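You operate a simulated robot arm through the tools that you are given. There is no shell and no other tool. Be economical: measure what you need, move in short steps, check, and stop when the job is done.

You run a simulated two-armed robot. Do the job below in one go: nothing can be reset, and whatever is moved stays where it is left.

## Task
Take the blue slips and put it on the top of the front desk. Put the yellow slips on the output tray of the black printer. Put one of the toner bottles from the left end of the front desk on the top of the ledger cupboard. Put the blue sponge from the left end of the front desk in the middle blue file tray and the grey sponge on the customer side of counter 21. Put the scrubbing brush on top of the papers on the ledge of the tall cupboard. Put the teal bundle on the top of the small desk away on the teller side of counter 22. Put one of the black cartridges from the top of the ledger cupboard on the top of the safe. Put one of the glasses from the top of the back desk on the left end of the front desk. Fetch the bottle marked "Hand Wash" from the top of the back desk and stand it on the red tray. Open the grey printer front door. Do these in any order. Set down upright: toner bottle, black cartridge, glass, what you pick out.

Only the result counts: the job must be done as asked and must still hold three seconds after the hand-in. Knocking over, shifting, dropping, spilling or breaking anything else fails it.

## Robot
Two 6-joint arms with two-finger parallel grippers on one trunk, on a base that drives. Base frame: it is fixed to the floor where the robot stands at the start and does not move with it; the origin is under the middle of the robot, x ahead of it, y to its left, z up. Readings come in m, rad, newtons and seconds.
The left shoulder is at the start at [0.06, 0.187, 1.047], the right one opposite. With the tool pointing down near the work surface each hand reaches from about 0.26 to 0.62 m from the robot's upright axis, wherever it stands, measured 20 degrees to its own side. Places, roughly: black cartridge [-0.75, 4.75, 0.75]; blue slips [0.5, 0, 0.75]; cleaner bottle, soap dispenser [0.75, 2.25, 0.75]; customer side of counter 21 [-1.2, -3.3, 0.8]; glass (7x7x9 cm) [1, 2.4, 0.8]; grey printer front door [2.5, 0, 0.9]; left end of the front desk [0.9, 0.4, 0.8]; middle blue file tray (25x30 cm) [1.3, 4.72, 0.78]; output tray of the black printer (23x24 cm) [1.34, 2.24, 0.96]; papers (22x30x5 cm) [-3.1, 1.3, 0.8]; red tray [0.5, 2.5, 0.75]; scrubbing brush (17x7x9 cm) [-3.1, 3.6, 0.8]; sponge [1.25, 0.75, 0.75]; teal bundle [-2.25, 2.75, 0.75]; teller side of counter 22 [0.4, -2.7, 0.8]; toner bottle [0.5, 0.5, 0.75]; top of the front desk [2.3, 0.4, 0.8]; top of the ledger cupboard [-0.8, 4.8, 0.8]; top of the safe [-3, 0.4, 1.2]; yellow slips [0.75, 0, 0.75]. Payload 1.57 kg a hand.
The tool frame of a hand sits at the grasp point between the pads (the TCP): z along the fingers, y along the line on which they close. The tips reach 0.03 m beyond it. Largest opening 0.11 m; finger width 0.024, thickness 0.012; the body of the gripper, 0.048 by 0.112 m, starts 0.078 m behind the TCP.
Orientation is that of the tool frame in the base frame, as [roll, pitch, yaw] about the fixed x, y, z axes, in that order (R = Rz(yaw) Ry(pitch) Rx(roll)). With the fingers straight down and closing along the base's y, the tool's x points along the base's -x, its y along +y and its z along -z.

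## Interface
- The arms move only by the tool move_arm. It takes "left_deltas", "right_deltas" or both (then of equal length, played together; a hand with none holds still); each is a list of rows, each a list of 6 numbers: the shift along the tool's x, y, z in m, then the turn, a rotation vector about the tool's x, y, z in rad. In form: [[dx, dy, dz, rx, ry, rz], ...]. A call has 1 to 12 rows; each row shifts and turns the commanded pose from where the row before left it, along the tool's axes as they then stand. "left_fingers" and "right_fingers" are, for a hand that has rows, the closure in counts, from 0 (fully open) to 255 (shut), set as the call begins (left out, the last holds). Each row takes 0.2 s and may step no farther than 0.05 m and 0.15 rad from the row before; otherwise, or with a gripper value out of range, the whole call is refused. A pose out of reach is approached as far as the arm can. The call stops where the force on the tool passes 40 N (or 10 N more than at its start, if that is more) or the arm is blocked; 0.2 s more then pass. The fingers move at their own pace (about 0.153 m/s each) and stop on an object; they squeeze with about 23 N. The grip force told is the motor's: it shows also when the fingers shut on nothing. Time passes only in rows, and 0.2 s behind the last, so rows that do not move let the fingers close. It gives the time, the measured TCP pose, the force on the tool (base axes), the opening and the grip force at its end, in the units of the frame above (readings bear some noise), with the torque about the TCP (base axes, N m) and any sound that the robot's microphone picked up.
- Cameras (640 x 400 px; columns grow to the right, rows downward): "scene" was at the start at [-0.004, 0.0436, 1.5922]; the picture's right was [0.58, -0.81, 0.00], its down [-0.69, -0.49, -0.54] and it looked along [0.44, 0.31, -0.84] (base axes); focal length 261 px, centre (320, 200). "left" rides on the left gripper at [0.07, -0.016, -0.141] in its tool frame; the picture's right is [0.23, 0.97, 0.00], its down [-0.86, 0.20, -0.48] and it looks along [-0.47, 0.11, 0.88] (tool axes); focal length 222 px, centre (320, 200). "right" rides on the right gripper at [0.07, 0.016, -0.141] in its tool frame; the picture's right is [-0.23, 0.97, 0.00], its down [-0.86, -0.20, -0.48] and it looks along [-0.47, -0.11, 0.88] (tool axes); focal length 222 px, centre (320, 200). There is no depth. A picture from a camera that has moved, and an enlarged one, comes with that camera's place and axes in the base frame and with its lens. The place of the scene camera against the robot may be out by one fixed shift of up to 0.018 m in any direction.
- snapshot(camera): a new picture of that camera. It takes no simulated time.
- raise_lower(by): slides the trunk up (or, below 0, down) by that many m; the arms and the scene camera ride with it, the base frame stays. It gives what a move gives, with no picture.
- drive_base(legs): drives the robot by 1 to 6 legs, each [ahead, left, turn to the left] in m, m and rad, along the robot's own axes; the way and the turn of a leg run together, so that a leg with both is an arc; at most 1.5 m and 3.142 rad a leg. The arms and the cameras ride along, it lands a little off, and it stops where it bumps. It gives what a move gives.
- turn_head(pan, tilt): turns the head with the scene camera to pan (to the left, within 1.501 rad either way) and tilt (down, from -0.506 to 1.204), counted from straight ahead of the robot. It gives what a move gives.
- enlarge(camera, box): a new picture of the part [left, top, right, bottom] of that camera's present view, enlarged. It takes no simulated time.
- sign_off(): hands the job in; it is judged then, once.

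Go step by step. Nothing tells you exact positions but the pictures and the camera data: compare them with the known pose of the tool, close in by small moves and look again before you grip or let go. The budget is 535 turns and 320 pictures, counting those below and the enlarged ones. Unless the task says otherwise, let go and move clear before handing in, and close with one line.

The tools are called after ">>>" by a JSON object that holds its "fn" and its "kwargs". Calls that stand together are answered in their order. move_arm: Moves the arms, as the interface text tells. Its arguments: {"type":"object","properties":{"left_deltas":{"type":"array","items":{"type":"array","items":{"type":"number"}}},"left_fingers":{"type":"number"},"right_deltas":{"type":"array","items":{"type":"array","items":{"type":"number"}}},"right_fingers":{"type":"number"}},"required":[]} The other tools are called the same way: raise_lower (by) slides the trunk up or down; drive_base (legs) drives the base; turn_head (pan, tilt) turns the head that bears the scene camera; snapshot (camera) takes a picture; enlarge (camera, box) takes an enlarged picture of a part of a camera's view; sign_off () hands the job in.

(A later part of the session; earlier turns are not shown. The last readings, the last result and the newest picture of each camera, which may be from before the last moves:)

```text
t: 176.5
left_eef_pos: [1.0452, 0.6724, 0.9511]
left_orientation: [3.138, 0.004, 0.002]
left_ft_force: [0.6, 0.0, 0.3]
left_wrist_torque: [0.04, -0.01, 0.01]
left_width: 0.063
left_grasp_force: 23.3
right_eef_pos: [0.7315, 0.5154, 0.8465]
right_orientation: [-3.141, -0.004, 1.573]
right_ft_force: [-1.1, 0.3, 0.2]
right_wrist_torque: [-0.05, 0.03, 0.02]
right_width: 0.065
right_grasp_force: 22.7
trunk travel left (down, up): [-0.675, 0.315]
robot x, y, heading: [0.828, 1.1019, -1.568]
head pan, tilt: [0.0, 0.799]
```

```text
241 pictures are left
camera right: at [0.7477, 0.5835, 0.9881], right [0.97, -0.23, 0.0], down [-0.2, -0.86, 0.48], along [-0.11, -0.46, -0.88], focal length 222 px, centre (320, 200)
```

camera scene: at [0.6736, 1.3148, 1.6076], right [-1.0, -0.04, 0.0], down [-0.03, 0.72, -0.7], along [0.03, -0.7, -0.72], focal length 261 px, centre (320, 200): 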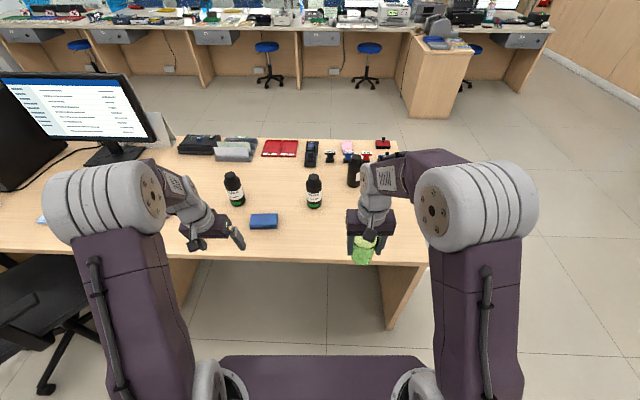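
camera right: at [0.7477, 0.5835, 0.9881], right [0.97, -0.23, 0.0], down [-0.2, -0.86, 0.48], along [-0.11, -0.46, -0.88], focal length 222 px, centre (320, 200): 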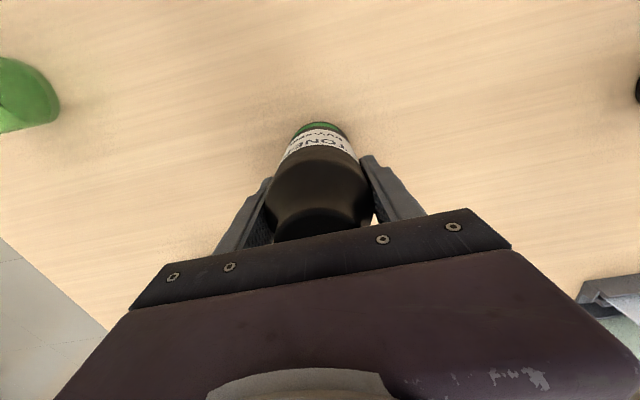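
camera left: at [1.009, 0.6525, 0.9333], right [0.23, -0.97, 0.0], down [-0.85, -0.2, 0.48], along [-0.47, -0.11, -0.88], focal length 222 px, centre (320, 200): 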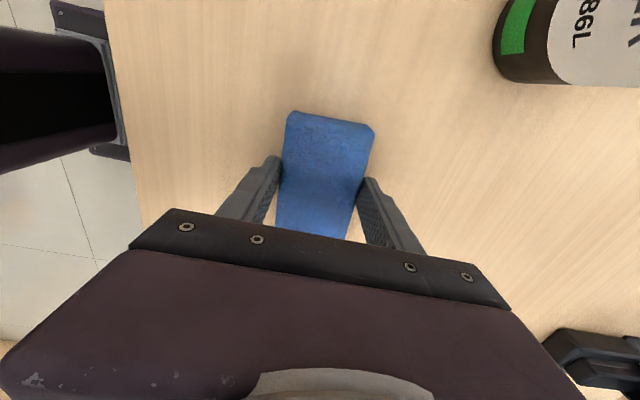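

Toner gripped. Lift, retract, back into the corridor, slide to the open floor, turn and drive to the cupboards.

>>> {"fn": "move_arm", "kwargs": {"right_deltas": [[0, 0, -0.03, 0, 0, 0], [0, 0, -0.045, 0, 0, 0], [0, 0, -0.045, 0, 0, 0], [0, 0, -0.045, 0, 0, 0], [0.03, 0, -0.035, 0, 0, 0], [0.045, 0, 0, 0, 0, 0], [0.045, 0, 0, 0, 0, 0]]}}

>>> {"fn": "drive_base", "kwargs": {"legs": [[-0.24, 0, 0], [0, -1.2, 0], [0, 0, -3.1], [0.8, 0, 0], [1.3, 0, -0.04]]}}

>>> {"fn": "turn_head", "kwargs": {"pan": 0.0, "tilt": 0.5}}

>>> {"fn": "snapshot", "kwargs": {"camera": "scene"}}

```text
t: 178.1
left_eef_pos: [1.0457, 0.6716, 0.9508]
left_orientation: [3.14, 0.003, 0.004]
left_ft_force: [0.4, 1.2, -0.6]
left_wrist_torque: [-0.01, 0.03, -0.02]
left_width: 0.063
left_grasp_force: 22.6
right_eef_pos: [0.734, 0.5301, 1.0314]
right_orientation: [-3.141, -0.007, 1.573]
right_ft_force: [-1.0, 0.5, -3.6]
right_wrist_torque: [-0.01, 0.0, 0.02]
right_width: 0.0652
right_grasp_force: 22.9
right hand out of reach, approached as far as the arm can: row 4, 5, 6, 7
trunk travel left (down, up): [-0.675, 0.315]
robot x, y, heading: [0.8297, 1.1047, -1.566]
head pan, tilt: [0.0, 0.799]
```

```text
t: 202.8
left_eef_pos: [-0.6228, 3.8722, 0.9501]
left_orientation: [3.141, 0.004, 3.129]
left_ft_force: [0.5, -0.1, 0.3]
left_wrist_torque: [0.02, -0.03, 0.02]
left_width: 0.0628
left_grasp_force: 23.1
right_eef_pos: [-0.3092, 4.0102, 1.032]
right_orientation: [-3.14, -0.006, -1.584]
right_ft_force: [0.2, -0.1, -2.4]
right_wrist_torque: [0.01, 0.01, -0.01]
right_width: 0.0653
right_grasp_force: 23.5
trunk travel left (down, up): [-0.675, 0.315]
robot x, y, heading: [-0.4106, 3.4366, 1.557]
head pan, tilt: [0.0, 0.799]
```

```text
t: 203.6
left_eef_pos: [-0.6227, 3.873, 0.9506]
left_orientation: [3.139, 0.004, 3.13]
left_ft_force: [0.4, -0.3, -0.1]
left_wrist_torque: [0.03, -0.01, 0.03]
left_width: 0.0627
left_grasp_force: 22.8
right_eef_pos: [-0.3095, 4.0109, 1.0332]
right_orientation: [3.141, -0.005, -1.584]
right_ft_force: [0.1, 0.3, -3.0]
right_wrist_torque: [0.02, -0.01, 0.0]
right_width: 0.065
right_grasp_force: 23.0
trunk travel left (down, up): [-0.675, 0.315]
robot x, y, heading: [-0.4147, 3.4395, 1.557]
head pan, tilt: [0.0, 0.499]
```

```text
240 pictures are left
camera scene: at [-0.4118, 3.4733, 1.6335], right [1.0, -0.01, 0.0], down [-0.01, -0.48, -0.88], along [0.01, 0.88, -0.48], focal length 261 px, centre (320, 200)
```

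scene: 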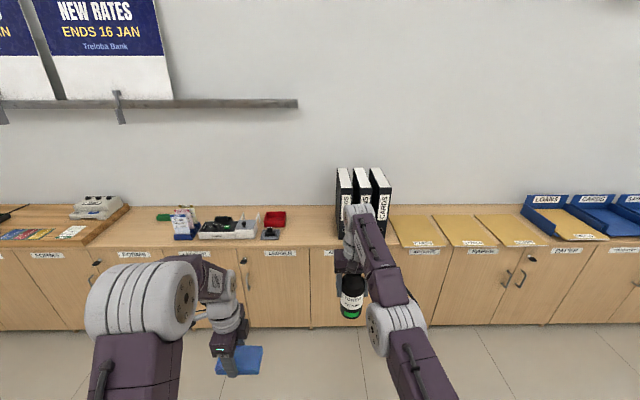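

>>> {"fn": "move_arm", "kwargs": {"right_deltas": [[0.045, 0, 0, 0, 0, 0], [0.045, 0, 0, 0, 0, 0], [0.045, 0, 0, 0, 0, 0]]}}

>>> {"fn": "enlarge", "kwargs": {"camera": "scene", "box": [120, 180, 360, 300]}}

>>> {"fn": "enlarge", "kwargs": {"camera": "scene", "box": [380, 170, 640, 300]}}

```text
t: 204.4
left_eef_pos: [-0.6225, 3.8737, 0.9488]
left_orientation: [-3.141, 0.004, 3.131]
left_ft_force: [-0.3, 0.1, 0.6]
left_wrist_torque: [-0.02, 0.02, 0.0]
left_width: 0.0629
left_grasp_force: 23.3
right_eef_pos: [-0.3098, 4.0105, 1.0323]
right_orientation: [-3.141, -0.005, -1.583]
right_ft_force: [0.3, 0.6, -2.8]
right_wrist_torque: [0.01, -0.03, 0.01]
right_width: 0.0652
right_grasp_force: 23.4
right hand out of reach, approached as far as the arm can: row 1, 2, 3
trunk travel left (down, up): [-0.675, 0.315]
robot x, y, heading: [-0.4124, 3.4362, 1.559]
head pan, tilt: [0.0, 0.499]
```

```text
2.67 times, centred on (240, 240) of scene
camera zoom: at [-0.4118, 3.4733, 1.6336], right [1.0, -0.01, 0.0], down [-0.01, -0.48, -0.88], along [0.01, 0.88, -0.48], focal length 697 px, centre (533, 93)
```

zoom: 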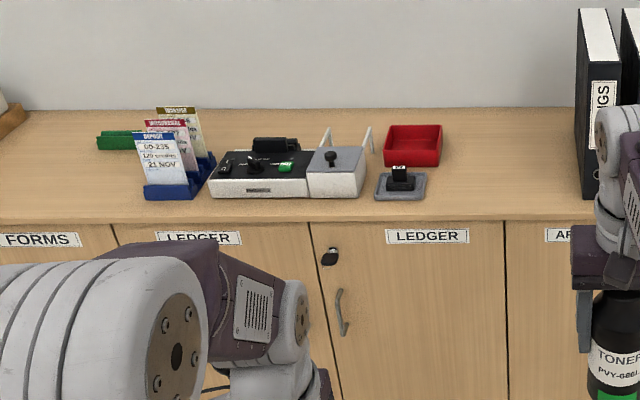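

```text
2.46 times, centred on (510, 235) of scene
camera zoom: at [-0.4118, 3.4733, 1.6336], right [1.0, -0.01, 0.0], down [-0.01, -0.48, -0.88], along [0.01, 0.88, -0.48], focal length 643 px, centre (-148, 114)
```

zoom: 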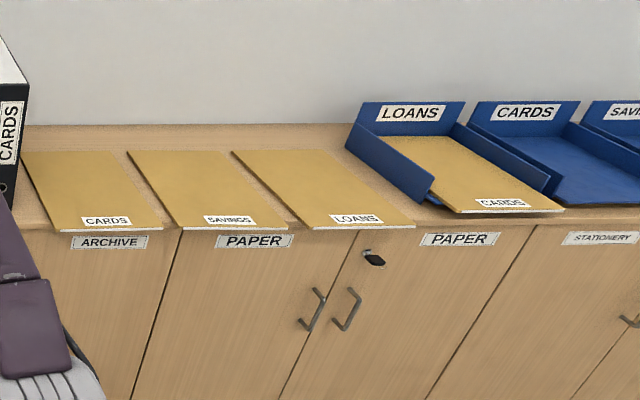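

>>> {"fn": "enlarge", "kwargs": {"camera": "scene", "box": [150, 200, 300, 260]}}

```text
4.27 times, centred on (225, 230) of scene
camera zoom: at [-0.4118, 3.4733, 1.6336], right [1.0, -0.01, 0.0], down [-0.01, -0.48, -0.88], along [0.01, 0.88, -0.48], focal length 1115 px, centre (725, 72)
```

zoom: 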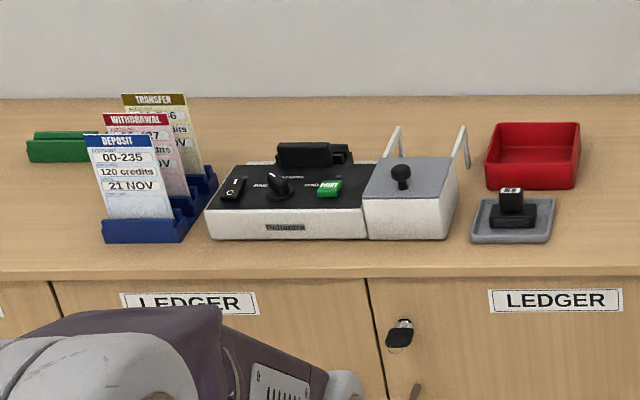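

>>> {"fn": "move_arm", "kwargs": {"right_deltas": [[0, 0, 0.03, 0, 0, 0], [0.03, -0.02, 0.0, 0, 0, 0], [0.04, -0.02, 0, 0, 0, 0], [0.04, -0.02, 0, 0, 0, 0]]}}

>>> {"fn": "drive_base", "kwargs": {"legs": [[0.1, 0.22, 0.014]]}}

>>> {"fn": "turn_head", "kwargs": {"pan": 0.0, "tilt": 0.65}}

>>> {"fn": "snapshot", "kwargs": {"camera": "scene"}}

```text
t: 205.4
left_eef_pos: [-0.6221, 3.8724, 0.9501]
left_orientation: [3.141, 0.006, 3.128]
left_ft_force: [1.3, 0.2, -0.2]
left_wrist_torque: [0.03, 0.0, 0.0]
left_width: 0.0629
left_grasp_force: 23.5
right_eef_pos: [-0.2976, 4.0161, 1.0079]
right_orientation: [-3.139, -0.007, -1.585]
right_ft_force: [-0.7, 0.7, -2.2]
right_wrist_torque: [-0.02, 0.02, -0.02]
right_width: 0.0647
right_grasp_force: 23.0
right hand out of reach, approached as far as the arm can: row 1, 2, 3, 4
trunk travel left (down, up): [-0.675, 0.315]
robot x, y, heading: [-0.4125, 3.4398, 1.556]
head pan, tilt: [0.0, 0.499]
```

```text
t: 207.2
left_eef_pos: [-0.8502, 3.9708, 0.9509]
left_orientation: [3.141, 0.001, -3.139]
left_ft_force: [-0.5, 0.2, 0.2]
left_wrist_torque: [0.02, 0.01, -0.01]
left_width: 0.0628
left_grasp_force: 23.4
right_eef_pos: [-0.5269, 4.1197, 1.0082]
right_orientation: [-3.141, -0.007, -1.573]
right_ft_force: [0.3, -0.7, -2.7]
right_wrist_torque: [-0.01, -0.01, 0.03]
right_width: 0.0651
right_grasp_force: 23.0
trunk travel left (down, up): [-0.675, 0.315]
robot x, y, heading: [-0.6299, 3.5388, 1.569]
head pan, tilt: [0.0, 0.499]
```

```text
t: 207.9
left_eef_pos: [-0.8504, 3.9706, 0.9508]
left_orientation: [-3.141, 0.003, -3.139]
left_ft_force: [-0.3, -0.4, -1.2]
left_wrist_torque: [-0.01, -0.02, 0.0]
left_width: 0.0627
left_grasp_force: 22.9
right_eef_pos: [-0.5271, 4.1184, 1.008]
right_orientation: [-3.139, -0.008, -1.57]
right_ft_force: [-0.4, 0.1, -3.4]
right_wrist_torque: [-0.03, 0.0, -0.01]
right_width: 0.0651
right_grasp_force: 23.4
trunk travel left (down, up): [-0.675, 0.315]
robot x, y, heading: [-0.6338, 3.5389, 1.573]
head pan, tilt: [0.0, 0.649]
```

```text
236 pictures are left
camera scene: at [-0.6336, 3.5697, 1.6203], right [1.0, 0.0, 0.0], down [0.0, -0.6, -0.8], along [0.0, 0.8, -0.6], focal length 261 px, centre (320, 200)
```

scene: 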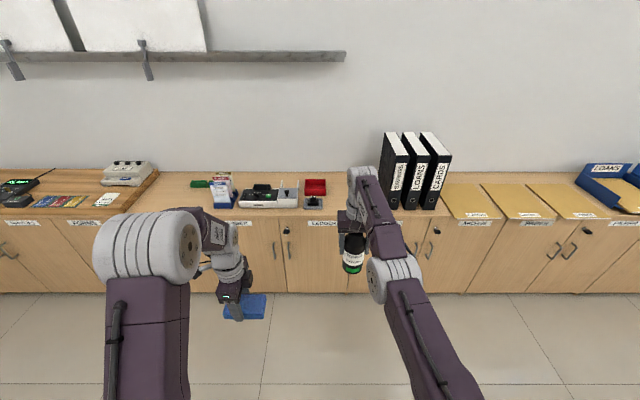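

>>> {"fn": "move_arm", "kwargs": {"right_deltas": [[0, 0, 0.03, 0, 0, 0], [0, 0, 0.03, 0, 0, 0], [0, 0, 0.03, 0, 0, 0], [0, 0, 0.03, 0, 0, 0]]}}

>>> {"fn": "snapshot", "kwargs": {"camera": "scene"}}

```text
t: 208.9
left_eef_pos: [-0.8497, 3.9708, 0.9493]
left_orientation: [-3.141, 0.004, -3.141]
left_ft_force: [-0.2, 0.3, -0.3]
left_wrist_torque: [0.01, 0.01, 0.0]
left_width: 0.0627
left_grasp_force: 22.4
right_eef_pos: [-0.5255, 4.1295, 0.8878]
right_orientation: [-3.141, -0.01, -1.571]
right_ft_force: [-0.3, -0.5, -3.7]
right_wrist_torque: [-0.03, 0.0, 0.01]
right_width: 0.0655
right_grasp_force: 23.3
right hand out of reach, approached as far as the arm can: row 1, 2
trunk travel left (down, up): [-0.675, 0.315]
robot x, y, heading: [-0.63, 3.5399, 1.571]
head pan, tilt: [0.0, 0.649]
```

```text
235 pictures are left
camera scene: at [-0.6328, 3.5701, 1.6202], right [1.0, 0.0, 0.0], down [0.0, -0.61, -0.8], along [0.0, 0.8, -0.61], focal length 261 px, centre (320, 200)
```

scene: 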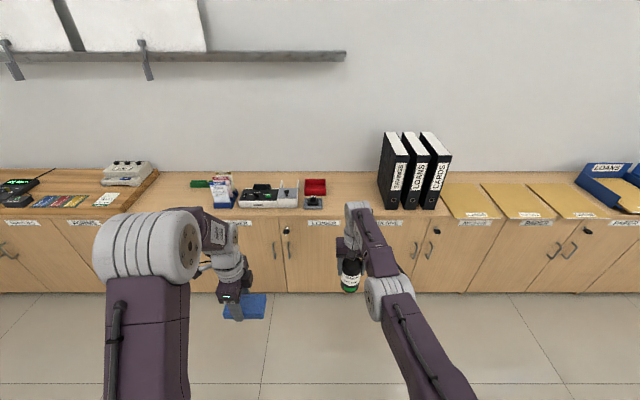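

>>> {"fn": "move_arm", "kwargs": {"right_deltas": [[0.03, 0, 0, 0, 0, 0], [0.04, 0, 0, 0, 0, 0], [0.04, 0, 0, 0, 0, 0], [0.04, 0, 0, 0, 0, 0], [0.04, -0.02, -0.02, 0, 0, 0], [0.02, -0.02, -0.03, 0, 0, 0], [0, 0, -0.04, 0, 0, 0]]}}

>>> {"fn": "snapshot", "kwargs": {"camera": "scene"}}

```text
t: 210.5
left_eef_pos: [-0.8516, 3.9688, 0.9513]
left_orientation: [3.139, 0.004, -3.14]
left_ft_force: [0.0, 0.3, -0.1]
left_wrist_torque: [-0.01, -0.02, 0.03]
left_width: 0.0628
left_grasp_force: 22.5
right_eef_pos: [-0.5137, 4.1287, 0.9695]
right_orientation: [-3.14, -0.007, -1.57]
right_ft_force: [-0.9, -0.3, -3.5]
right_wrist_torque: [0.0, -0.04, 0.0]
right_width: 0.0648
right_grasp_force: 22.9
right hand out of reach, approached as far as the arm can: row 1, 2, 3, 4, 5, 6
trunk travel left (down, up): [-0.675, 0.315]
robot x, y, heading: [-0.6322, 3.5375, 1.57]
head pan, tilt: [0.0, 0.649]
```

```text
234 pictures are left
camera scene: at [-0.6337, 3.5679, 1.6202], right [1.0, 0.0, 0.0], down [0.0, -0.6, -0.8], along [0.0, 0.8, -0.6], focal length 261 px, centre (320, 200)
```

scene: 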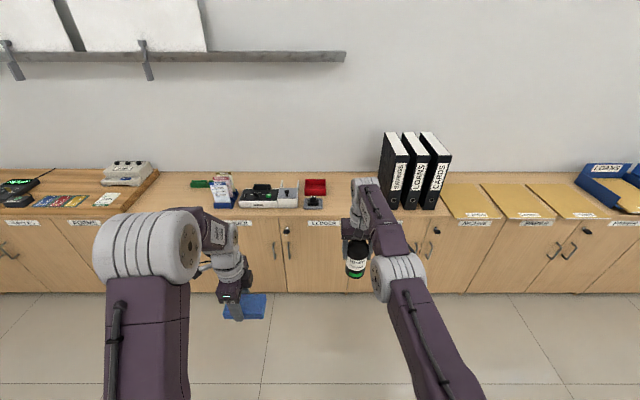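

The right arm is stretched in an awkward branch but can still place the toner from here using the base. I tuck the left hand and drive forward so the toner comes over the free spot near (-0.53, 4.69).

>>> {"fn": "move_arm", "kwargs": {"left_deltas": [[0, -0.04, 0, 0, 0, 0], [0, -0.04, 0, 0, 0, 0], [0, -0.03, 0, 0, 0, 0]]}}

>>> {"fn": "drive_base", "kwargs": {"legs": [[0.42, 0.016, 0]]}}

>>> {"fn": "snapshot", "kwargs": {"camera": "right"}}

>>> {"fn": "snapshot", "kwargs": {"camera": "scene"}}

```text
t: 211.3
left_eef_pos: [-0.8499, 3.8606, 0.9487]
left_orientation: [-3.141, 0.001, 3.142]
left_ft_force: [-0.3, 0.1, -0.6]
left_wrist_torque: [0.04, 0.0, 0.01]
left_width: 0.0628
left_grasp_force: 22.9
right_eef_pos: [-0.5144, 4.1306, 0.968]
right_orientation: [-3.138, -0.007, -1.571]
right_ft_force: [-0.2, 0.4, -1.9]
right_wrist_torque: [-0.02, -0.01, 0.02]
right_width: 0.0652
right_grasp_force: 23.1
trunk travel left (down, up): [-0.675, 0.315]
robot x, y, heading: [-0.6331, 3.5384, 1.574]
head pan, tilt: [0.0, 0.649]
```

```text
t: 213.9
left_eef_pos: [-0.8645, 4.2781, 0.95]
left_orientation: [3.139, 0.005, 3.14]
left_ft_force: [-0.5, 0.0, -0.6]
left_wrist_torque: [-0.04, 0.0, 0.0]
left_width: 0.063
left_grasp_force: 23.2
right_eef_pos: [-0.5275, 4.5475, 0.9686]
right_orientation: [-3.139, -0.006, -1.572]
right_ft_force: [0.0, 0.2, -2.3]
right_wrist_torque: [0.0, 0.0, -0.01]
right_width: 0.065
right_grasp_force: 22.8
trunk travel left (down, up): [-0.675, 0.315]
robot x, y, heading: [-0.6469, 3.9538, 1.574]
head pan, tilt: [0.0, 0.649]
```

```text
233 pictures are left
camera right: at [-0.5445, 4.4775, 1.1104], right [-0.97, 0.23, 0.0], down [0.2, 0.86, 0.47], along [0.11, 0.46, -0.88], focal length 222 px, centre (320, 200)
```

right: 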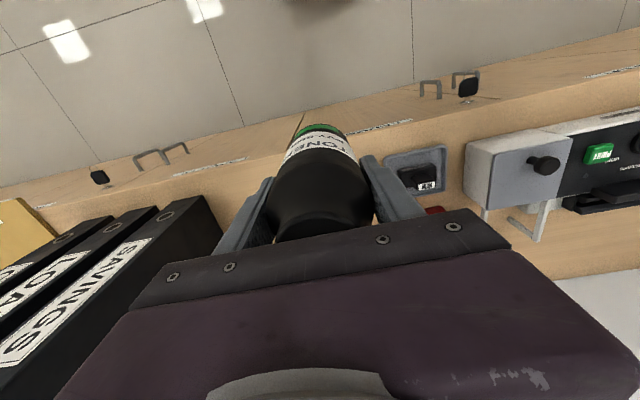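

```text
232 pictures are left
camera scene: at [-0.6484, 3.9869, 1.6202], right [1.0, 0.0, 0.0], down [0.0, -0.6, -0.8], along [0.0, 0.8, -0.6], focal length 261 px, centre (320, 200)
```

scene: 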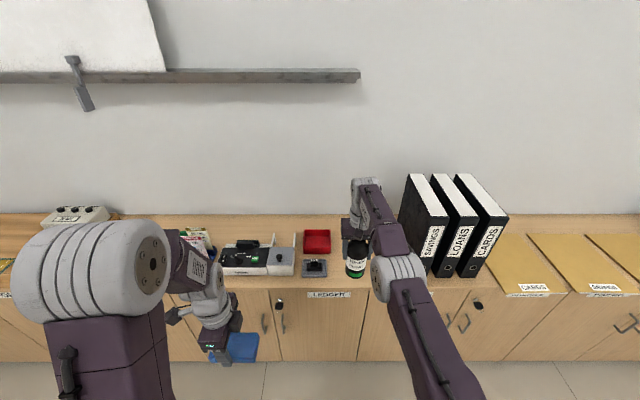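

Clear of the binders. Go ahead another 15 cm and lower.

>>> {"fn": "drive_base", "kwargs": {"legs": [[0.15, 0.0, 0]]}}

>>> {"fn": "move_arm", "kwargs": {"right_deltas": [[0, 0, 0.04, 0, 0, 0], [0, 0, 0.04, 0, 0, 0]]}}

>>> {"fn": "snapshot", "kwargs": {"camera": "right"}}

```text
t: 215.2
left_eef_pos: [-0.8658, 4.4267, 0.9511]
left_orientation: [3.141, 0.003, -3.139]
left_ft_force: [-0.5, 1.0, -0.3]
left_wrist_torque: [0.01, -0.03, 0.0]
left_width: 0.0629
left_grasp_force: 23.0
right_eef_pos: [-0.5299, 4.6957, 0.9684]
right_orientation: [-3.14, -0.007, -1.57]
right_ft_force: [-0.9, 0.4, -2.8]
right_wrist_torque: [0.01, 0.0, 0.01]
right_width: 0.0649
right_grasp_force: 23.4
trunk travel left (down, up): [-0.675, 0.315]
robot x, y, heading: [-0.646, 4.1081, 1.568]
head pan, tilt: [0.0, 0.649]
```

```text
t: 215.8
left_eef_pos: [-0.8651, 4.4278, 0.95]
left_orientation: [3.141, 0.003, -3.139]
left_ft_force: [-0.6, -0.2, 0.8]
left_wrist_torque: [-0.01, 0.0, -0.01]
left_width: 0.0628
left_grasp_force: 23.5
right_eef_pos: [-0.5288, 4.698, 0.8859]
right_orientation: [-3.14, -0.009, -1.571]
right_ft_force: [0.5, -0.1, -3.3]
right_wrist_torque: [-0.01, -0.01, 0.0]
right_width: 0.0651
right_grasp_force: 23.5
trunk travel left (down, up): [-0.675, 0.315]
robot x, y, heading: [-0.6485, 4.1032, 1.561]
head pan, tilt: [0.0, 0.649]
```

```text
231 pictures are left
camera right: at [-0.5451, 4.6286, 1.0289], right [-0.97, 0.23, 0.0], down [0.2, 0.86, 0.47], along [0.11, 0.46, -0.88], focal length 222 px, centre (320, 200)
```

right: 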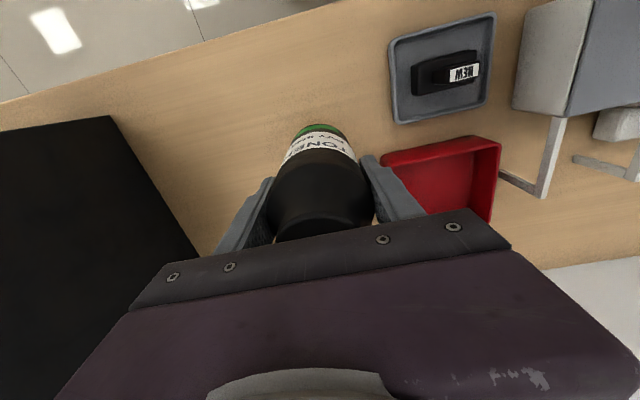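

>>> {"fn": "move_arm", "kwargs": {"right_deltas": [[0, -0.018, 0.01, 0, 0, 0], [0, 0, 0.018, 0, 0, 0], [0, 0, 0.006, 0, 0, 0]]}}

>>> {"fn": "move_arm", "kwargs": {"right_deltas": [[0, 0, 0.003, 0, 0, 0]]}}

```text
t: 216.6
left_eef_pos: [-0.8658, 4.4277, 0.9497]
left_orientation: [3.141, 0.005, -3.139]
left_ft_force: [-0.9, -0.3, -0.9]
left_wrist_torque: [0.0, -0.01, -0.01]
left_width: 0.0632
left_grasp_force: 23.0
right_eef_pos: [-0.5122, 4.6994, 0.8534]
right_orientation: [-3.139, -0.008, -1.567]
right_ft_force: [0.2, 0.6, -2.8]
right_wrist_torque: [-0.04, -0.02, 0.01]
right_width: 0.0651
right_grasp_force: 23.1
right hand out of reach, approached as far as the arm can: row 1
trunk travel left (down, up): [-0.675, 0.315]
robot x, y, heading: [-0.6462, 4.1062, 1.571]
head pan, tilt: [0.0, 0.649]
```

```text
t: 217.0
left_eef_pos: [-0.8662, 4.4277, 0.9499]
left_orientation: [3.14, 0.003, -3.141]
left_ft_force: [-0.4, -0.4, -1.0]
left_wrist_torque: [0.05, 0.02, 0.0]
left_width: 0.0627
left_grasp_force: 23.0
right_eef_pos: [-0.5131, 4.6993, 0.852]
right_orientation: [-3.14, -0.007, -1.569]
right_ft_force: [0.1, 0.3, -3.2]
right_wrist_torque: [0.0, 0.0, 0.0]
right_width: 0.0652
right_grasp_force: 23.0
trunk travel left (down, up): [-0.675, 0.315]
robot x, y, heading: [-0.6448, 4.1062, 1.564]
head pan, tilt: [0.0, 0.649]
```

>>> {"fn": "move_arm", "kwargs": {"right_deltas": [[0, 0, 0.003, 0, 0, 0]]}}

>>> {"fn": "move_arm", "kwargs": {"right_deltas": [[0, 0, 0.002, 0, 0, 0]]}}

>>> {"fn": "enlarge", "kwargs": {"camera": "right", "box": [220, 90, 420, 215]}}

```text
t: 217.4
left_eef_pos: [-0.8662, 4.4281, 0.951]
left_orientation: [-3.141, 0.004, -3.142]
left_ft_force: [-0.7, 0.7, 0.2]
left_wrist_torque: [-0.01, -0.02, 0.0]
left_width: 0.0625
left_grasp_force: 22.9
right_eef_pos: [-0.5118, 4.7005, 0.8475]
right_orientation: [-3.141, -0.006, -1.57]
right_ft_force: [0.5, 1.0, -2.1]
right_wrist_torque: [0.01, -0.01, -0.01]
right_width: 0.0651
right_grasp_force: 22.8
trunk travel left (down, up): [-0.675, 0.315]
robot x, y, heading: [-0.6447, 4.1038, 1.572]
head pan, tilt: [0.0, 0.649]
```

```text
t: 217.8
left_eef_pos: [-0.8661, 4.4268, 0.9495]
left_orientation: [3.14, 0.004, -3.141]
left_ft_force: [0.4, -0.1, 0.5]
left_wrist_torque: [0.02, -0.01, -0.01]
left_width: 0.0627
left_grasp_force: 22.6
right_eef_pos: [-0.5121, 4.6998, 0.8476]
right_orientation: [-3.138, -0.006, -1.57]
right_ft_force: [-0.1, 0.1, -1.1]
right_wrist_torque: [0.01, 0.01, 0.06]
right_width: 0.065
right_grasp_force: 22.9
trunk travel left (down, up): [-0.675, 0.315]
robot x, y, heading: [-0.6426, 4.1066, 1.571]
head pan, tilt: [0.0, 0.649]
```

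```text
3.20 times, centred on (320, 152) of right
camera zoom: at [-0.528, 4.6293, 0.989], right [-0.97, 0.23, 0.0], down [0.2, 0.86, 0.47], along [0.11, 0.46, -0.88], focal length 711 px, centre (320, 352)
```

zoom: 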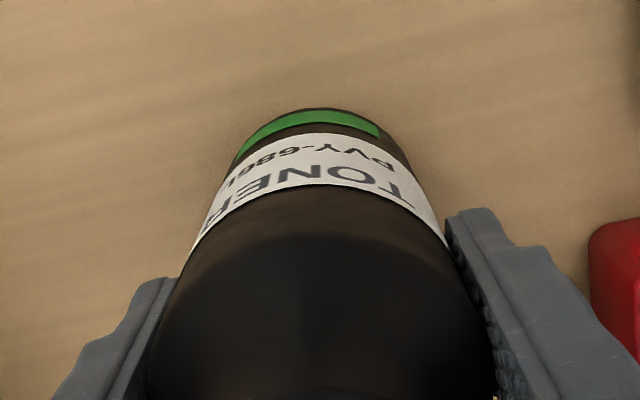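

Weight is coming off; another 2 mm, then release with a limited opening and rise.

>>> {"fn": "move_arm", "kwargs": {"right_deltas": [[0, 0, 0.002, 0, 0, 0]]}}

>>> {"fn": "move_arm", "kwargs": {"right_deltas": [[0, 0, 0, 0, 0, 0], [0, 0, 0, 0, 0, 0]], "right_fingers": 60}}

>>> {"fn": "move_arm", "kwargs": {"right_deltas": [[0, 0, -0.03, 0, 0, 0], [0, 0, -0.04, 0, 0, 0], [0, 0, -0.04, 0, 0, 0], [0, 0, -0.02, 0, 0, 0]]}}

>>> {"fn": "snapshot", "kwargs": {"camera": "right"}}

```text
t: 218.2
left_eef_pos: [-0.8664, 4.4262, 0.9513]
left_orientation: [3.139, 0.004, -3.141]
left_ft_force: [0.8, 0.2, -0.6]
left_wrist_torque: [0.0, -0.03, -0.01]
left_width: 0.0626
left_grasp_force: 22.6
right_eef_pos: [-0.5119, 4.6991, 0.8468]
right_orientation: [-3.139, -0.002, -1.571]
right_ft_force: [0.5, -1.3, 9.6]
right_wrist_torque: [0.11, 0.15, 0.02]
right_width: 0.0648
right_grasp_force: 22.8
trunk travel left (down, up): [-0.675, 0.315]
robot x, y, heading: [-0.6468, 4.1063, 1.572]
head pan, tilt: [0.0, 0.649]
```

```text
t: 218.8
left_eef_pos: [-0.8661, 4.4258, 0.9511]
left_orientation: [3.139, 0.004, -3.14]
left_ft_force: [-0.5, 0.5, -0.4]
left_wrist_torque: [-0.03, 0.02, 0.02]
left_width: 0.0627
left_grasp_force: 23.5
right_eef_pos: [-0.511, 4.7, 0.846]
right_orientation: [-3.138, -0.007, -1.568]
right_ft_force: [0.7, -0.7, 0.3]
right_wrist_torque: [0.02, -0.01, -0.04]
right_width: 0.0841
right_grasp_force: 0.1
trunk travel left (down, up): [-0.675, 0.315]
robot x, y, heading: [-0.6476, 4.1059, 1.571]
head pan, tilt: [0.0, 0.649]
```

```text
t: 219.8
left_eef_pos: [-0.8659, 4.4279, 0.9507]
left_orientation: [3.14, 0.002, -3.139]
left_ft_force: [-0.1, 0.0, -0.6]
left_wrist_torque: [0.02, -0.03, -0.01]
left_width: 0.0631
left_grasp_force: 22.5
right_eef_pos: [-0.5096, 4.6989, 0.9746]
right_orientation: [-3.139, -0.007, -1.57]
right_ft_force: [0.3, -0.5, -0.6]
right_wrist_torque: [0.02, 0.0, 0.01]
right_width: 0.0843
right_grasp_force: 0.2
right hand out of reach, approached as far as the arm can: row 4
trunk travel left (down, up): [-0.675, 0.315]
robot x, y, heading: [-0.649, 4.1049, 1.569]
head pan, tilt: [0.0, 0.649]
```

```text
229 pictures are left
camera right: at [-0.5266, 4.6281, 1.1169], right [-0.97, 0.23, 0.0], down [0.2, 0.86, 0.47], along [0.11, 0.46, -0.88], focal length 222 px, centre (320, 200)
```

right: 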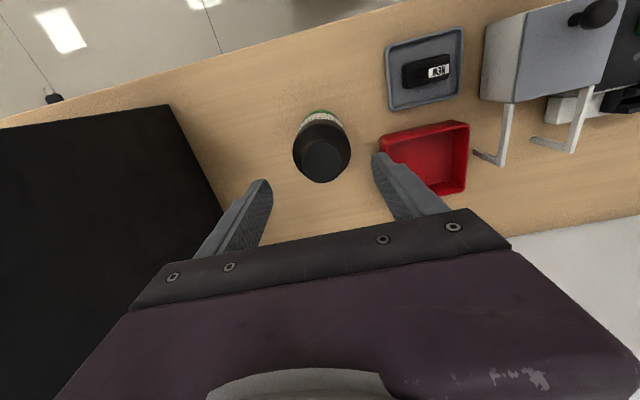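

Toner is standing. Back off and look closely at the ledger cupboard items to identify the cartridges.

>>> {"fn": "drive_base", "kwargs": {"legs": [[-0.28, 0.0, 0]]}}

>>> {"fn": "enlarge", "kwargs": {"camera": "scene", "box": [180, 190, 340, 290]}}

```text
t: 221.8
left_eef_pos: [-0.8653, 4.15, 0.9499]
left_orientation: [3.141, 0.003, 3.14]
left_ft_force: [-0.3, 0.3, -0.9]
left_wrist_torque: [0.01, 0.0, 0.0]
left_width: 0.0626
left_grasp_force: 22.8
right_eef_pos: [-0.5104, 4.4222, 0.9735]
right_orientation: [-3.14, -0.007, -1.57]
right_ft_force: [0.1, -0.2, -0.2]
right_wrist_torque: [-0.01, 0.03, 0.02]
right_width: 0.084
right_grasp_force: 0.0
trunk travel left (down, up): [-0.675, 0.315]
robot x, y, heading: [-0.6482, 3.8306, 1.57]
head pan, tilt: [0.0, 0.649]
```

```text
4.00 times, centred on (260, 240) of scene
camera zoom: at [-0.6486, 3.8602, 1.6202], right [1.0, 0.0, 0.0], down [0.0, -0.6, -0.8], along [0.0, 0.8, -0.6], focal length 1045 px, centre (560, 40)
```

zoom: 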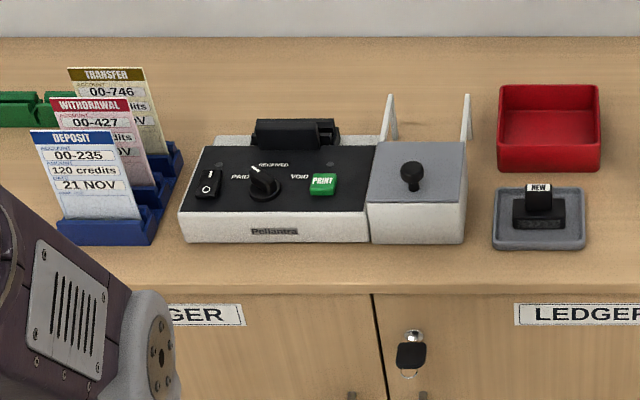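

The "NEW" black cartridge lies loose on the grey tray. First I try to bring the right arm out of its stretched pose with small steps.

>>> {"fn": "move_arm", "kwargs": {"right_deltas": [[0.008, 0, 0, 0, 0, 0], [0.008, 0, 0, 0, 0, 0], [0.008, 0, 0, 0, 0, 0]]}}

>>> {"fn": "move_arm", "kwargs": {"right_deltas": [[0, -0.03, 0, 0, 0, 0], [0, -0.03, 0, 0, 0, 0], [0, -0.03, 0, 0, 0, 0]]}}

>>> {"fn": "snapshot", "kwargs": {"camera": "scene"}}

```text
t: 222.6
left_eef_pos: [-0.8656, 4.1507, 0.9502]
left_orientation: [3.139, 0.003, 3.14]
left_ft_force: [0.4, -0.6, -0.2]
left_wrist_torque: [0.02, 0.0, 0.01]
left_width: 0.0629
left_grasp_force: 23.0
right_eef_pos: [-0.511, 4.4194, 0.9769]
right_orientation: [-3.14, -0.008, -1.573]
right_ft_force: [-0.4, 0.2, 0.4]
right_wrist_torque: [0.02, 0.02, 0.02]
right_width: 0.0842
right_grasp_force: 0.1
right hand out of reach, approached as far as the arm can: row 1, 2, 3
trunk travel left (down, up): [-0.675, 0.315]
robot x, y, heading: [-0.6499, 3.8307, 1.571]
head pan, tilt: [0.0, 0.649]
```

```text
t: 223.4
left_eef_pos: [-0.8656, 4.1519, 0.9517]
left_orientation: [3.141, 0.003, 3.14]
left_ft_force: [-0.6, -0.4, 0.5]
left_wrist_torque: [0.01, 0.01, 0.01]
left_width: 0.0629
left_grasp_force: 22.9
right_eef_pos: [-0.4207, 4.4186, 0.9759]
right_orientation: [3.141, -0.01, -1.573]
right_ft_force: [-0.2, -0.6, 0.4]
right_wrist_torque: [0.03, 0.0, 0.03]
right_width: 0.0841
right_grasp_force: 0.1
trunk travel left (down, up): [-0.675, 0.315]
robot x, y, heading: [-0.6496, 3.8298, 1.57]
head pan, tilt: [0.0, 0.649]
```

```text
227 pictures are left
camera scene: at [-0.6475, 3.8595, 1.6202], right [1.0, 0.0, 0.0], down [0.0, -0.6, -0.8], along [0.0, 0.8, -0.6], focal length 261 px, centre (320, 200)
```

scene: 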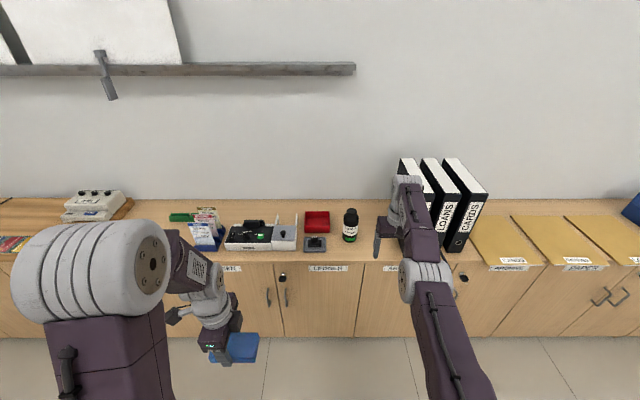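

>>> {"fn": "move_arm", "kwargs": {"right_deltas": [[0.02, 0, 0, 0, 0, 0], [0.02, 0, 0, 0, 0, 0]]}}

>>> {"fn": "move_arm", "kwargs": {"right_deltas": [[0, 0, 0, 0, 0.1, 0], [0, 0, 0, 0, 0.1, 0]]}}

```text
t: 224.0
left_eef_pos: [-0.866, 4.1507, 0.9507]
left_orientation: [3.14, 0.002, 3.139]
left_ft_force: [-0.3, 1.1, 0.4]
left_wrist_torque: [-0.02, -0.01, 0.0]
left_width: 0.0628
left_grasp_force: 22.5
right_eef_pos: [-0.4185, 4.4174, 0.98]
right_orientation: [-3.139, -0.009, -1.572]
right_ft_force: [-0.2, 0.0, 0.7]
right_wrist_torque: [0.0, 0.02, -0.03]
right_width: 0.0842
right_grasp_force: 0.1
right hand out of reach, approached as far as the arm can: row 1, 2
trunk travel left (down, up): [-0.675, 0.315]
robot x, y, heading: [-0.6455, 3.8313, 1.565]
head pan, tilt: [0.0, 0.649]
```

```text
t: 224.6
left_eef_pos: [-0.8665, 4.1515, 0.9514]
left_orientation: [3.14, 0.003, 3.14]
left_ft_force: [0.0, 0.1, -0.3]
left_wrist_torque: [0.01, -0.04, -0.04]
left_width: 0.0626
left_grasp_force: 22.8
right_eef_pos: [-0.4192, 4.397, 0.9783]
right_orientation: [-3.14, -0.107, -1.571]
right_ft_force: [-1.3, -0.6, -0.4]
right_wrist_torque: [0.01, -0.02, 0.02]
right_width: 0.0841
right_grasp_force: 0.1
right hand out of reach, approached as far as the arm can: row 1, 2
trunk travel left (down, up): [-0.675, 0.315]
robot x, y, heading: [-0.6502, 3.8309, 1.57]
head pan, tilt: [0.0, 0.649]
```

The elbow appears flipped low. I extend the arm to fully straight, then pull back and up, to get it to flip over.

>>> {"fn": "drive_base", "kwargs": {"legs": [[-0.3, 0.0, 0]]}}

>>> {"fn": "move_arm", "kwargs": {"right_deltas": [[0, 0, 0, 0, -0.1, 0], [-0.04, 0, 0, 0, 0, 0], [-0.04, 0, 0, 0, 0, 0], [-0.04, 0, 0, 0, 0, 0], [-0.02, 0, 0.04, 0, 0, 0], [0, 0, 0.04, 0, 0, 0], [0.04, 0, 0, 0, 0, 0], [0.04, 0, 0, 0, 0, 0], [0.04, 0, 0, 0, 0, 0], [0.04, 0, 0, 0, 0, 0], [0.04, 0, 0, 0, 0, 0]]}}

>>> {"fn": "snapshot", "kwargs": {"camera": "scene"}}

```text
t: 226.6
left_eef_pos: [-0.8675, 3.8495, 0.9503]
left_orientation: [3.14, 0.004, -3.139]
left_ft_force: [0.4, -0.3, 0.0]
left_wrist_torque: [0.04, 0.01, 0.01]
left_width: 0.0626
left_grasp_force: 23.0
right_eef_pos: [-0.4237, 4.0993, 0.9774]
right_orientation: [-3.14, -0.106, -1.567]
right_ft_force: [-0.2, 0.4, -0.5]
right_wrist_torque: [-0.03, -0.01, 0.0]
right_width: 0.0843
right_grasp_force: 0.1
trunk travel left (down, up): [-0.675, 0.315]
robot x, y, heading: [-0.6486, 3.528, 1.571]
head pan, tilt: [0.0, 0.649]
```

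```text
t: 229.0
left_eef_pos: [-0.8676, 3.8511, 0.9504]
left_orientation: [3.14, 0.004, -3.138]
left_ft_force: [0.4, 0.1, -0.2]
left_wrist_torque: [-0.04, 0.01, 0.02]
left_width: 0.0629
left_grasp_force: 23.7
right_eef_pos: [-0.4257, 4.1243, 0.9052]
right_orientation: [-3.14, -0.009, -1.568]
right_ft_force: [1.4, -0.5, -0.6]
right_wrist_torque: [-0.02, -0.02, -0.03]
right_width: 0.0841
right_grasp_force: 0.1
right hand out of reach, approached as far as the arm can: row 1, 2, 3, 4, 5, 7, 8, 9, 10, 11
trunk travel left (down, up): [-0.675, 0.315]
robot x, y, heading: [-0.6487, 3.5265, 1.57]
head pan, tilt: [0.0, 0.649]
```

```text
226 pictures are left
camera scene: at [-0.6486, 3.5595, 1.6202], right [1.0, 0.0, 0.0], down [0.0, -0.6, -0.8], along [0.0, 0.8, -0.6], focal length 261 px, centre (320, 200)
```

scene: 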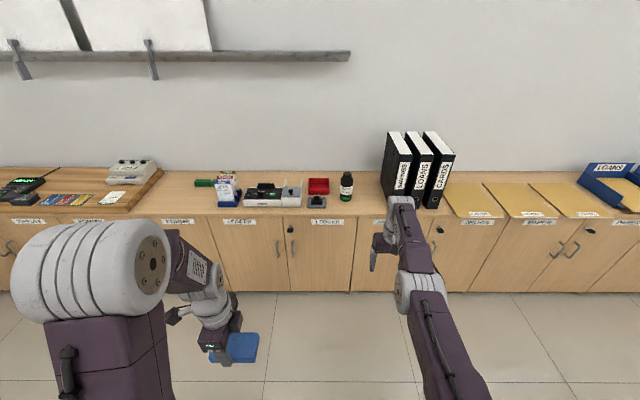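

>>> {"fn": "move_arm", "kwargs": {"right_deltas": [[0, 0, 0, 0, -0.15, 0], [0, 0, 0, 0, -0.15, 0], [0, 0, 0, 0, -0.15, 0]]}}

>>> {"fn": "move_arm", "kwargs": {"right_deltas": [[0, 0, 0, 0, 0, 0.15], [0, 0, 0, 0, 0, 0.15], [0.03, 0, 0, 0.15, 0, 0], [0.03, 0, 0, 0.15, 0, 0]]}}

```text
t: 229.8
left_eef_pos: [-0.8678, 3.8505, 0.9502]
left_orientation: [3.14, 0.002, -3.138]
left_ft_force: [-0.4, -0.4, -0.3]
left_wrist_torque: [0.02, 0.04, -0.01]
left_width: 0.0628
left_grasp_force: 22.5
right_eef_pos: [-0.4175, 4.2313, 0.9276]
right_orientation: [3.142, 0.44, -1.568]
right_ft_force: [-0.4, 0.6, 1.1]
right_wrist_torque: [-0.02, -0.02, -0.02]
right_width: 0.0839
right_grasp_force: 0.0
right hand out of reach, approached as far as the arm can: row 1, 2, 3
trunk travel left (down, up): [-0.675, 0.315]
robot x, y, heading: [-0.6486, 3.5274, 1.572]
head pan, tilt: [0.0, 0.649]
```

```text
t: 230.8
left_eef_pos: [-0.8678, 3.8501, 0.9501]
left_orientation: [3.139, 0.005, -3.138]
left_ft_force: [-0.2, 0.4, -0.1]
left_wrist_torque: [0.01, 0.01, -0.01]
left_width: 0.0628
left_grasp_force: 23.6
right_eef_pos: [-0.4352, 4.2061, 0.9035]
right_orientation: [-2.976, 0.42, -1.897]
right_ft_force: [0.3, 1.5, -0.3]
right_wrist_torque: [-0.02, 0.04, 0.0]
right_width: 0.084
right_grasp_force: 0.1
right hand out of reach, approached as far as the arm can: row 3, 4
trunk travel left (down, up): [-0.675, 0.315]
robot x, y, heading: [-0.6484, 3.5287, 1.572]
head pan, tilt: [0.0, 0.649]
```

>>> {"fn": "move_arm", "kwargs": {"right_deltas": [[0, 0, 0, -0.15, 0, 0], [0, 0, 0, -0.15, 0, 0], [0, 0, 0, 0, 0, -0.15], [0, 0, 0, 0, 0, -0.15], [0, 0, 0, 0, 0.15, 0], [0, 0, 0, 0, 0.15, 0], [0, 0, 0, 0, 0.14, 0]]}}

>>> {"fn": "move_arm", "kwargs": {"right_deltas": [[0, 0, 0.04, 0, 0, 0], [0, 0, 0.04, 0, 0, 0], [0, 0, 0.04, 0, 0, 0], [0.02, 0, 0.04, 0, 0, 0], [0.02, 0, 0.04, 0, 0, 0], [0.02, 0, 0.04, 0, 0, 0], [0.03, 0, 0.02, 0, 0, 0], [0.03, 0, 0, 0, 0, 0]]}}

```text
t: 232.4
left_eef_pos: [-0.8666, 3.8499, 0.9509]
left_orientation: [3.14, 0.001, -3.139]
left_ft_force: [-0.1, 0.3, 0.3]
left_wrist_torque: [0.02, 0.02, 0.02]
left_width: 0.0626
left_grasp_force: 22.8
right_eef_pos: [-0.4381, 4.1293, 0.9054]
right_orientation: [3.14, 0.002, -1.567]
right_ft_force: [0.4, 0.8, -0.2]
right_wrist_torque: [0.02, 0.0, 0.0]
right_width: 0.0839
right_grasp_force: 0.0
right hand out of reach, approached as far as the arm can: row 1, 2, 5, 6, 7
trunk travel left (down, up): [-0.675, 0.315]
robot x, y, heading: [-0.6481, 3.5305, 1.575]
head pan, tilt: [0.0, 0.649]
```

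```text
t: 234.2
left_eef_pos: [-0.8668, 3.8507, 0.9513]
left_orientation: [3.14, 0.002, -3.138]
left_ft_force: [0.4, -0.6, -0.8]
left_wrist_torque: [0.0, 0.0, -0.01]
left_width: 0.0632
left_grasp_force: 22.9
right_eef_pos: [-0.439, 3.9953, 0.65]
right_orientation: [-3.14, 0.006, -1.567]
right_ft_force: [-0.9, 0.4, 0.4]
right_wrist_torque: [0.04, 0.0, 0.0]
right_width: 0.0842
right_grasp_force: 0.1
right hand out of reach, approached as far as the arm can: row 3
trunk travel left (down, up): [-0.675, 0.315]
robot x, y, heading: [-0.6458, 3.5271, 1.574]
head pan, tilt: [0.0, 0.649]
```

Lowering freed the elbow. Now bring it back further and up again.

>>> {"fn": "move_arm", "kwargs": {"right_deltas": [[0.04, 0, -0.02, 0, 0, 0], [0.04, 0, -0.02, 0, 0, 0], [0.03, 0, -0.03, 0, 0, 0], [0.02, 0, -0.04, 0, 0, 0], [0.0, 0, -0.045, 0, 0, 0], [0.0, 0, -0.045, 0, 0, 0], [0.0, 0, -0.045, 0, 0, 0], [0.0, 0, -0.045, 0, 0, 0], [0.0, 0, -0.03, 0, 0, 0]]}}

>>> {"fn": "snapshot", "kwargs": {"camera": "scene"}}

```text
t: 236.2
left_eef_pos: [-0.8665, 3.8488, 0.9505]
left_orientation: [3.14, 0.003, -3.14]
left_ft_force: [1.1, 0.3, -0.5]
left_wrist_torque: [0.01, 0.0, -0.04]
left_width: 0.0625
left_grasp_force: 22.7
right_eef_pos: [-0.4381, 3.8651, 0.9708]
right_orientation: [-3.14, 0.003, -1.567]
right_ft_force: [0.1, 0.7, 0.0]
right_wrist_torque: [0.0, -0.01, 0.02]
right_width: 0.084
right_grasp_force: 0.0
trunk travel left (down, up): [-0.675, 0.315]
robot x, y, heading: [-0.6496, 3.5278, 1.574]
head pan, tilt: [0.0, 0.649]
```

```text
225 pictures are left
camera scene: at [-0.6489, 3.5584, 1.6202], right [1.0, 0.0, 0.0], down [0.0, -0.6, -0.8], along [0.0, 0.8, -0.6], focal length 261 px, centre (320, 200)
```

scene: 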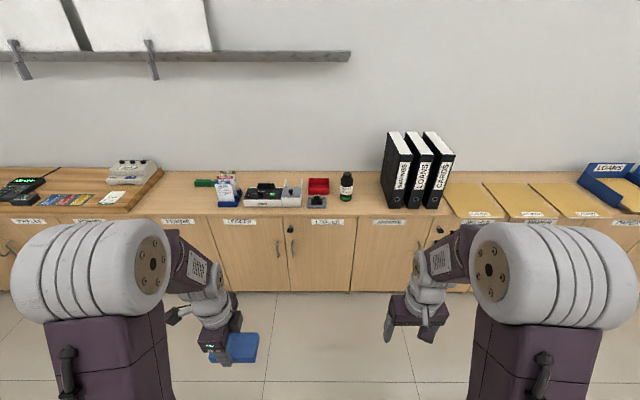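

Right arm is back to normal. Drive along the cupboards to the blue file trays with the sponge.

>>> {"fn": "drive_base", "kwargs": {"legs": [[0.25, 0, 0], [0, -1.45, 0], [0, -0.68, 0]]}}

>>> {"fn": "snapshot", "kwargs": {"camera": "scene"}}

```text
t: 248.2
left_eef_pos: [1.2733, 4.098, 0.9505]
left_orientation: [3.138, 0.004, 3.124]
left_ft_force: [0.9, -0.2, 0.1]
left_wrist_torque: [-0.02, 0.02, -0.03]
left_width: 0.0624
left_grasp_force: 23.2
right_eef_pos: [1.7036, 4.1032, 0.9714]
right_orientation: [-3.139, 0.006, -1.592]
right_ft_force: [0.1, 0.6, -0.2]
right_wrist_torque: [-0.01, 0.0, 0.02]
right_width: 0.0844
right_grasp_force: 0.0
trunk travel left (down, up): [-0.675, 0.315]
robot x, y, heading: [1.4854, 3.7716, 1.547]
head pan, tilt: [0.0, 0.649]
```

```text
224 pictures are left
camera scene: at [1.4854, 3.8033, 1.6202], right [1.0, -0.02, 0.0], down [-0.01, -0.6, -0.8], along [0.02, 0.8, -0.6], focal length 261 px, centre (320, 200)
```

scene: 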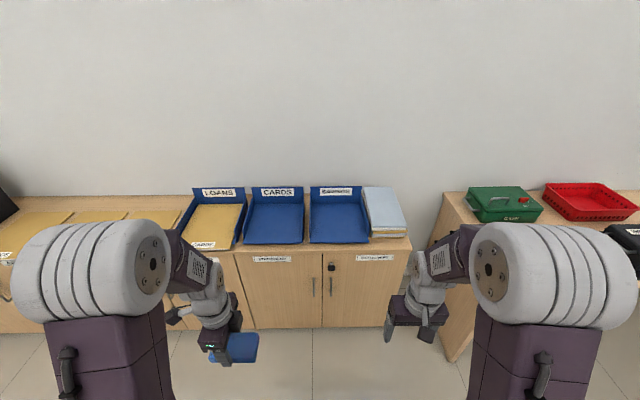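

>>> {"fn": "drive_base", "kwargs": {"legs": [[0.38, 0, 0.024]]}}

>>> {"fn": "move_arm", "kwargs": {"left_deltas": [[0, 0.045, 0, 0, 0, 0], [0, 0.045, 0, 0, 0, 0], [0, 0.045, 0.01, 0, 0, 0], [0, 0.045, 0.01, 0, 0, 0]]}}

>>> {"fn": "snapshot", "kwargs": {"camera": "left"}}

>>> {"fn": "snapshot", "kwargs": {"camera": "scene"}}

```text
t: 250.6
left_eef_pos: [1.2698, 4.4677, 0.9519]
left_orientation: [3.14, 0.003, -3.138]
left_ft_force: [0.4, 0.1, -0.1]
left_wrist_torque: [0.0, -0.02, 0.01]
left_width: 0.0628
left_grasp_force: 23.0
right_eef_pos: [1.6992, 4.4827, 0.9705]
right_orientation: [-3.14, 0.004, -1.567]
right_ft_force: [0.7, 0.7, 0.2]
right_wrist_torque: [-0.03, 0.01, 0.01]
right_width: 0.0843
right_grasp_force: 0.0
trunk travel left (down, up): [-0.675, 0.315]
robot x, y, heading: [1.4867, 4.1431, 1.574]
head pan, tilt: [0.0, 0.649]
```

```text
t: 251.6
left_eef_pos: [1.2692, 4.6483, 0.9311]
left_orientation: [-3.14, 0.003, -3.137]
left_ft_force: [-0.3, 0.7, -0.7]
left_wrist_torque: [0.01, 0.01, 0.01]
left_width: 0.0626
left_grasp_force: 22.8
right_eef_pos: [1.6997, 4.4834, 0.9698]
right_orientation: [-3.139, 0.002, -1.567]
right_ft_force: [0.1, -0.7, -0.1]
right_wrist_torque: [-0.03, -0.01, -0.01]
right_width: 0.084
right_grasp_force: 0.1
trunk travel left (down, up): [-0.675, 0.315]
robot x, y, heading: [1.4939, 4.1499, 1.573]
head pan, tilt: [0.0, 0.649]
```

```text
223 pictures are left
camera left: at [1.2002, 4.6321, 1.0728], right [-0.23, 0.97, 0.0], down [0.85, 0.2, 0.48], along [0.47, 0.11, -0.88], focal length 222 px, centre (320, 200)
```

left: 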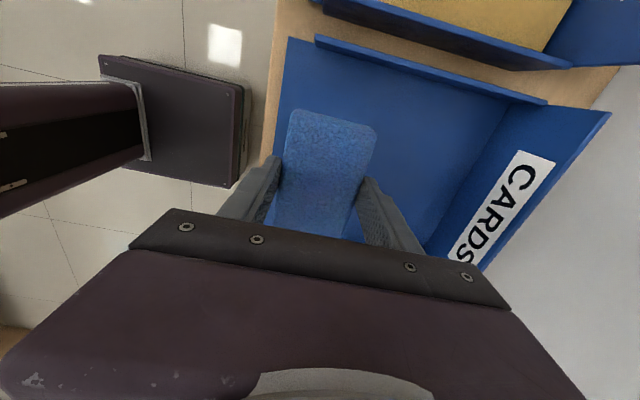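

```text
222 pictures are left
camera scene: at [1.4878, 4.1791, 1.6202], right [1.0, 0.0, 0.0], down [0.0, -0.61, -0.8], along [0.0, 0.8, -0.61], focal length 261 px, centre (320, 200)
```

scene: 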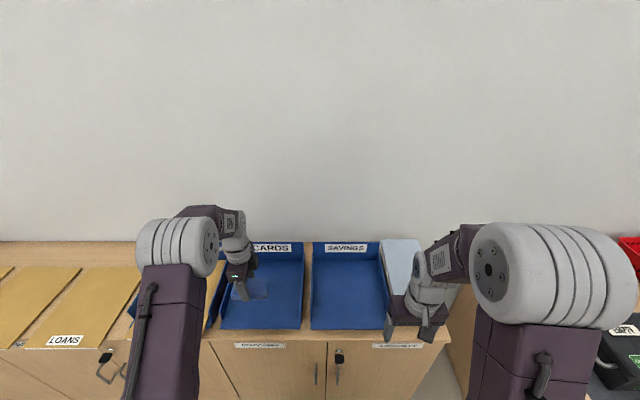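

>>> {"fn": "move_arm", "kwargs": {"left_deltas": [[-0.02, 0.03, 0.02, 0, 0, 0], [0, 0.02, 0.04, 0, 0, 0], [0, 0, 0.04, 0, 0, 0]]}}

>>> {"fn": "snapshot", "kwargs": {"camera": "left"}}

```text
t: 252.4
left_eef_pos: [1.2906, 4.6974, 0.8306]
left_orientation: [-3.141, 0.003, -3.138]
left_ft_force: [-0.8, -0.3, 0.7]
left_wrist_torque: [-0.04, 0.02, 0.02]
left_width: 0.063
left_grasp_force: 22.9
right_eef_pos: [1.6986, 4.4834, 0.9704]
right_orientation: [-3.139, 0.003, -1.566]
right_ft_force: [-0.6, 0.6, -0.1]
right_wrist_torque: [0.02, -0.03, 0.05]
right_width: 0.0841
right_grasp_force: 0.1
trunk travel left (down, up): [-0.675, 0.315]
robot x, y, heading: [1.4858, 4.1479, 1.573]
head pan, tilt: [0.0, 0.649]
```

```text
221 pictures are left
camera left: at [1.2206, 4.6811, 0.9731], right [-0.23, 0.97, 0.0], down [0.85, 0.2, 0.48], along [0.47, 0.11, -0.88], focal length 222 px, centre (320, 200)
```

left: 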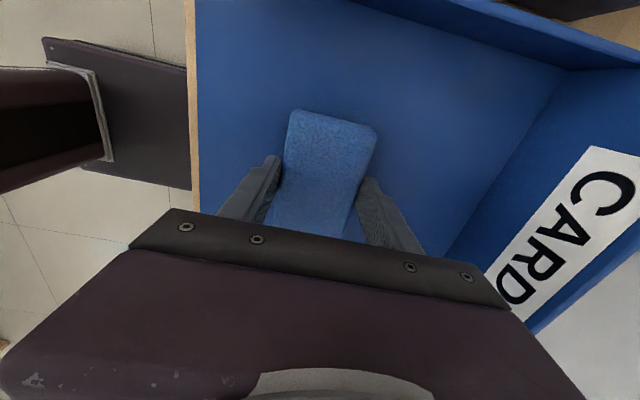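

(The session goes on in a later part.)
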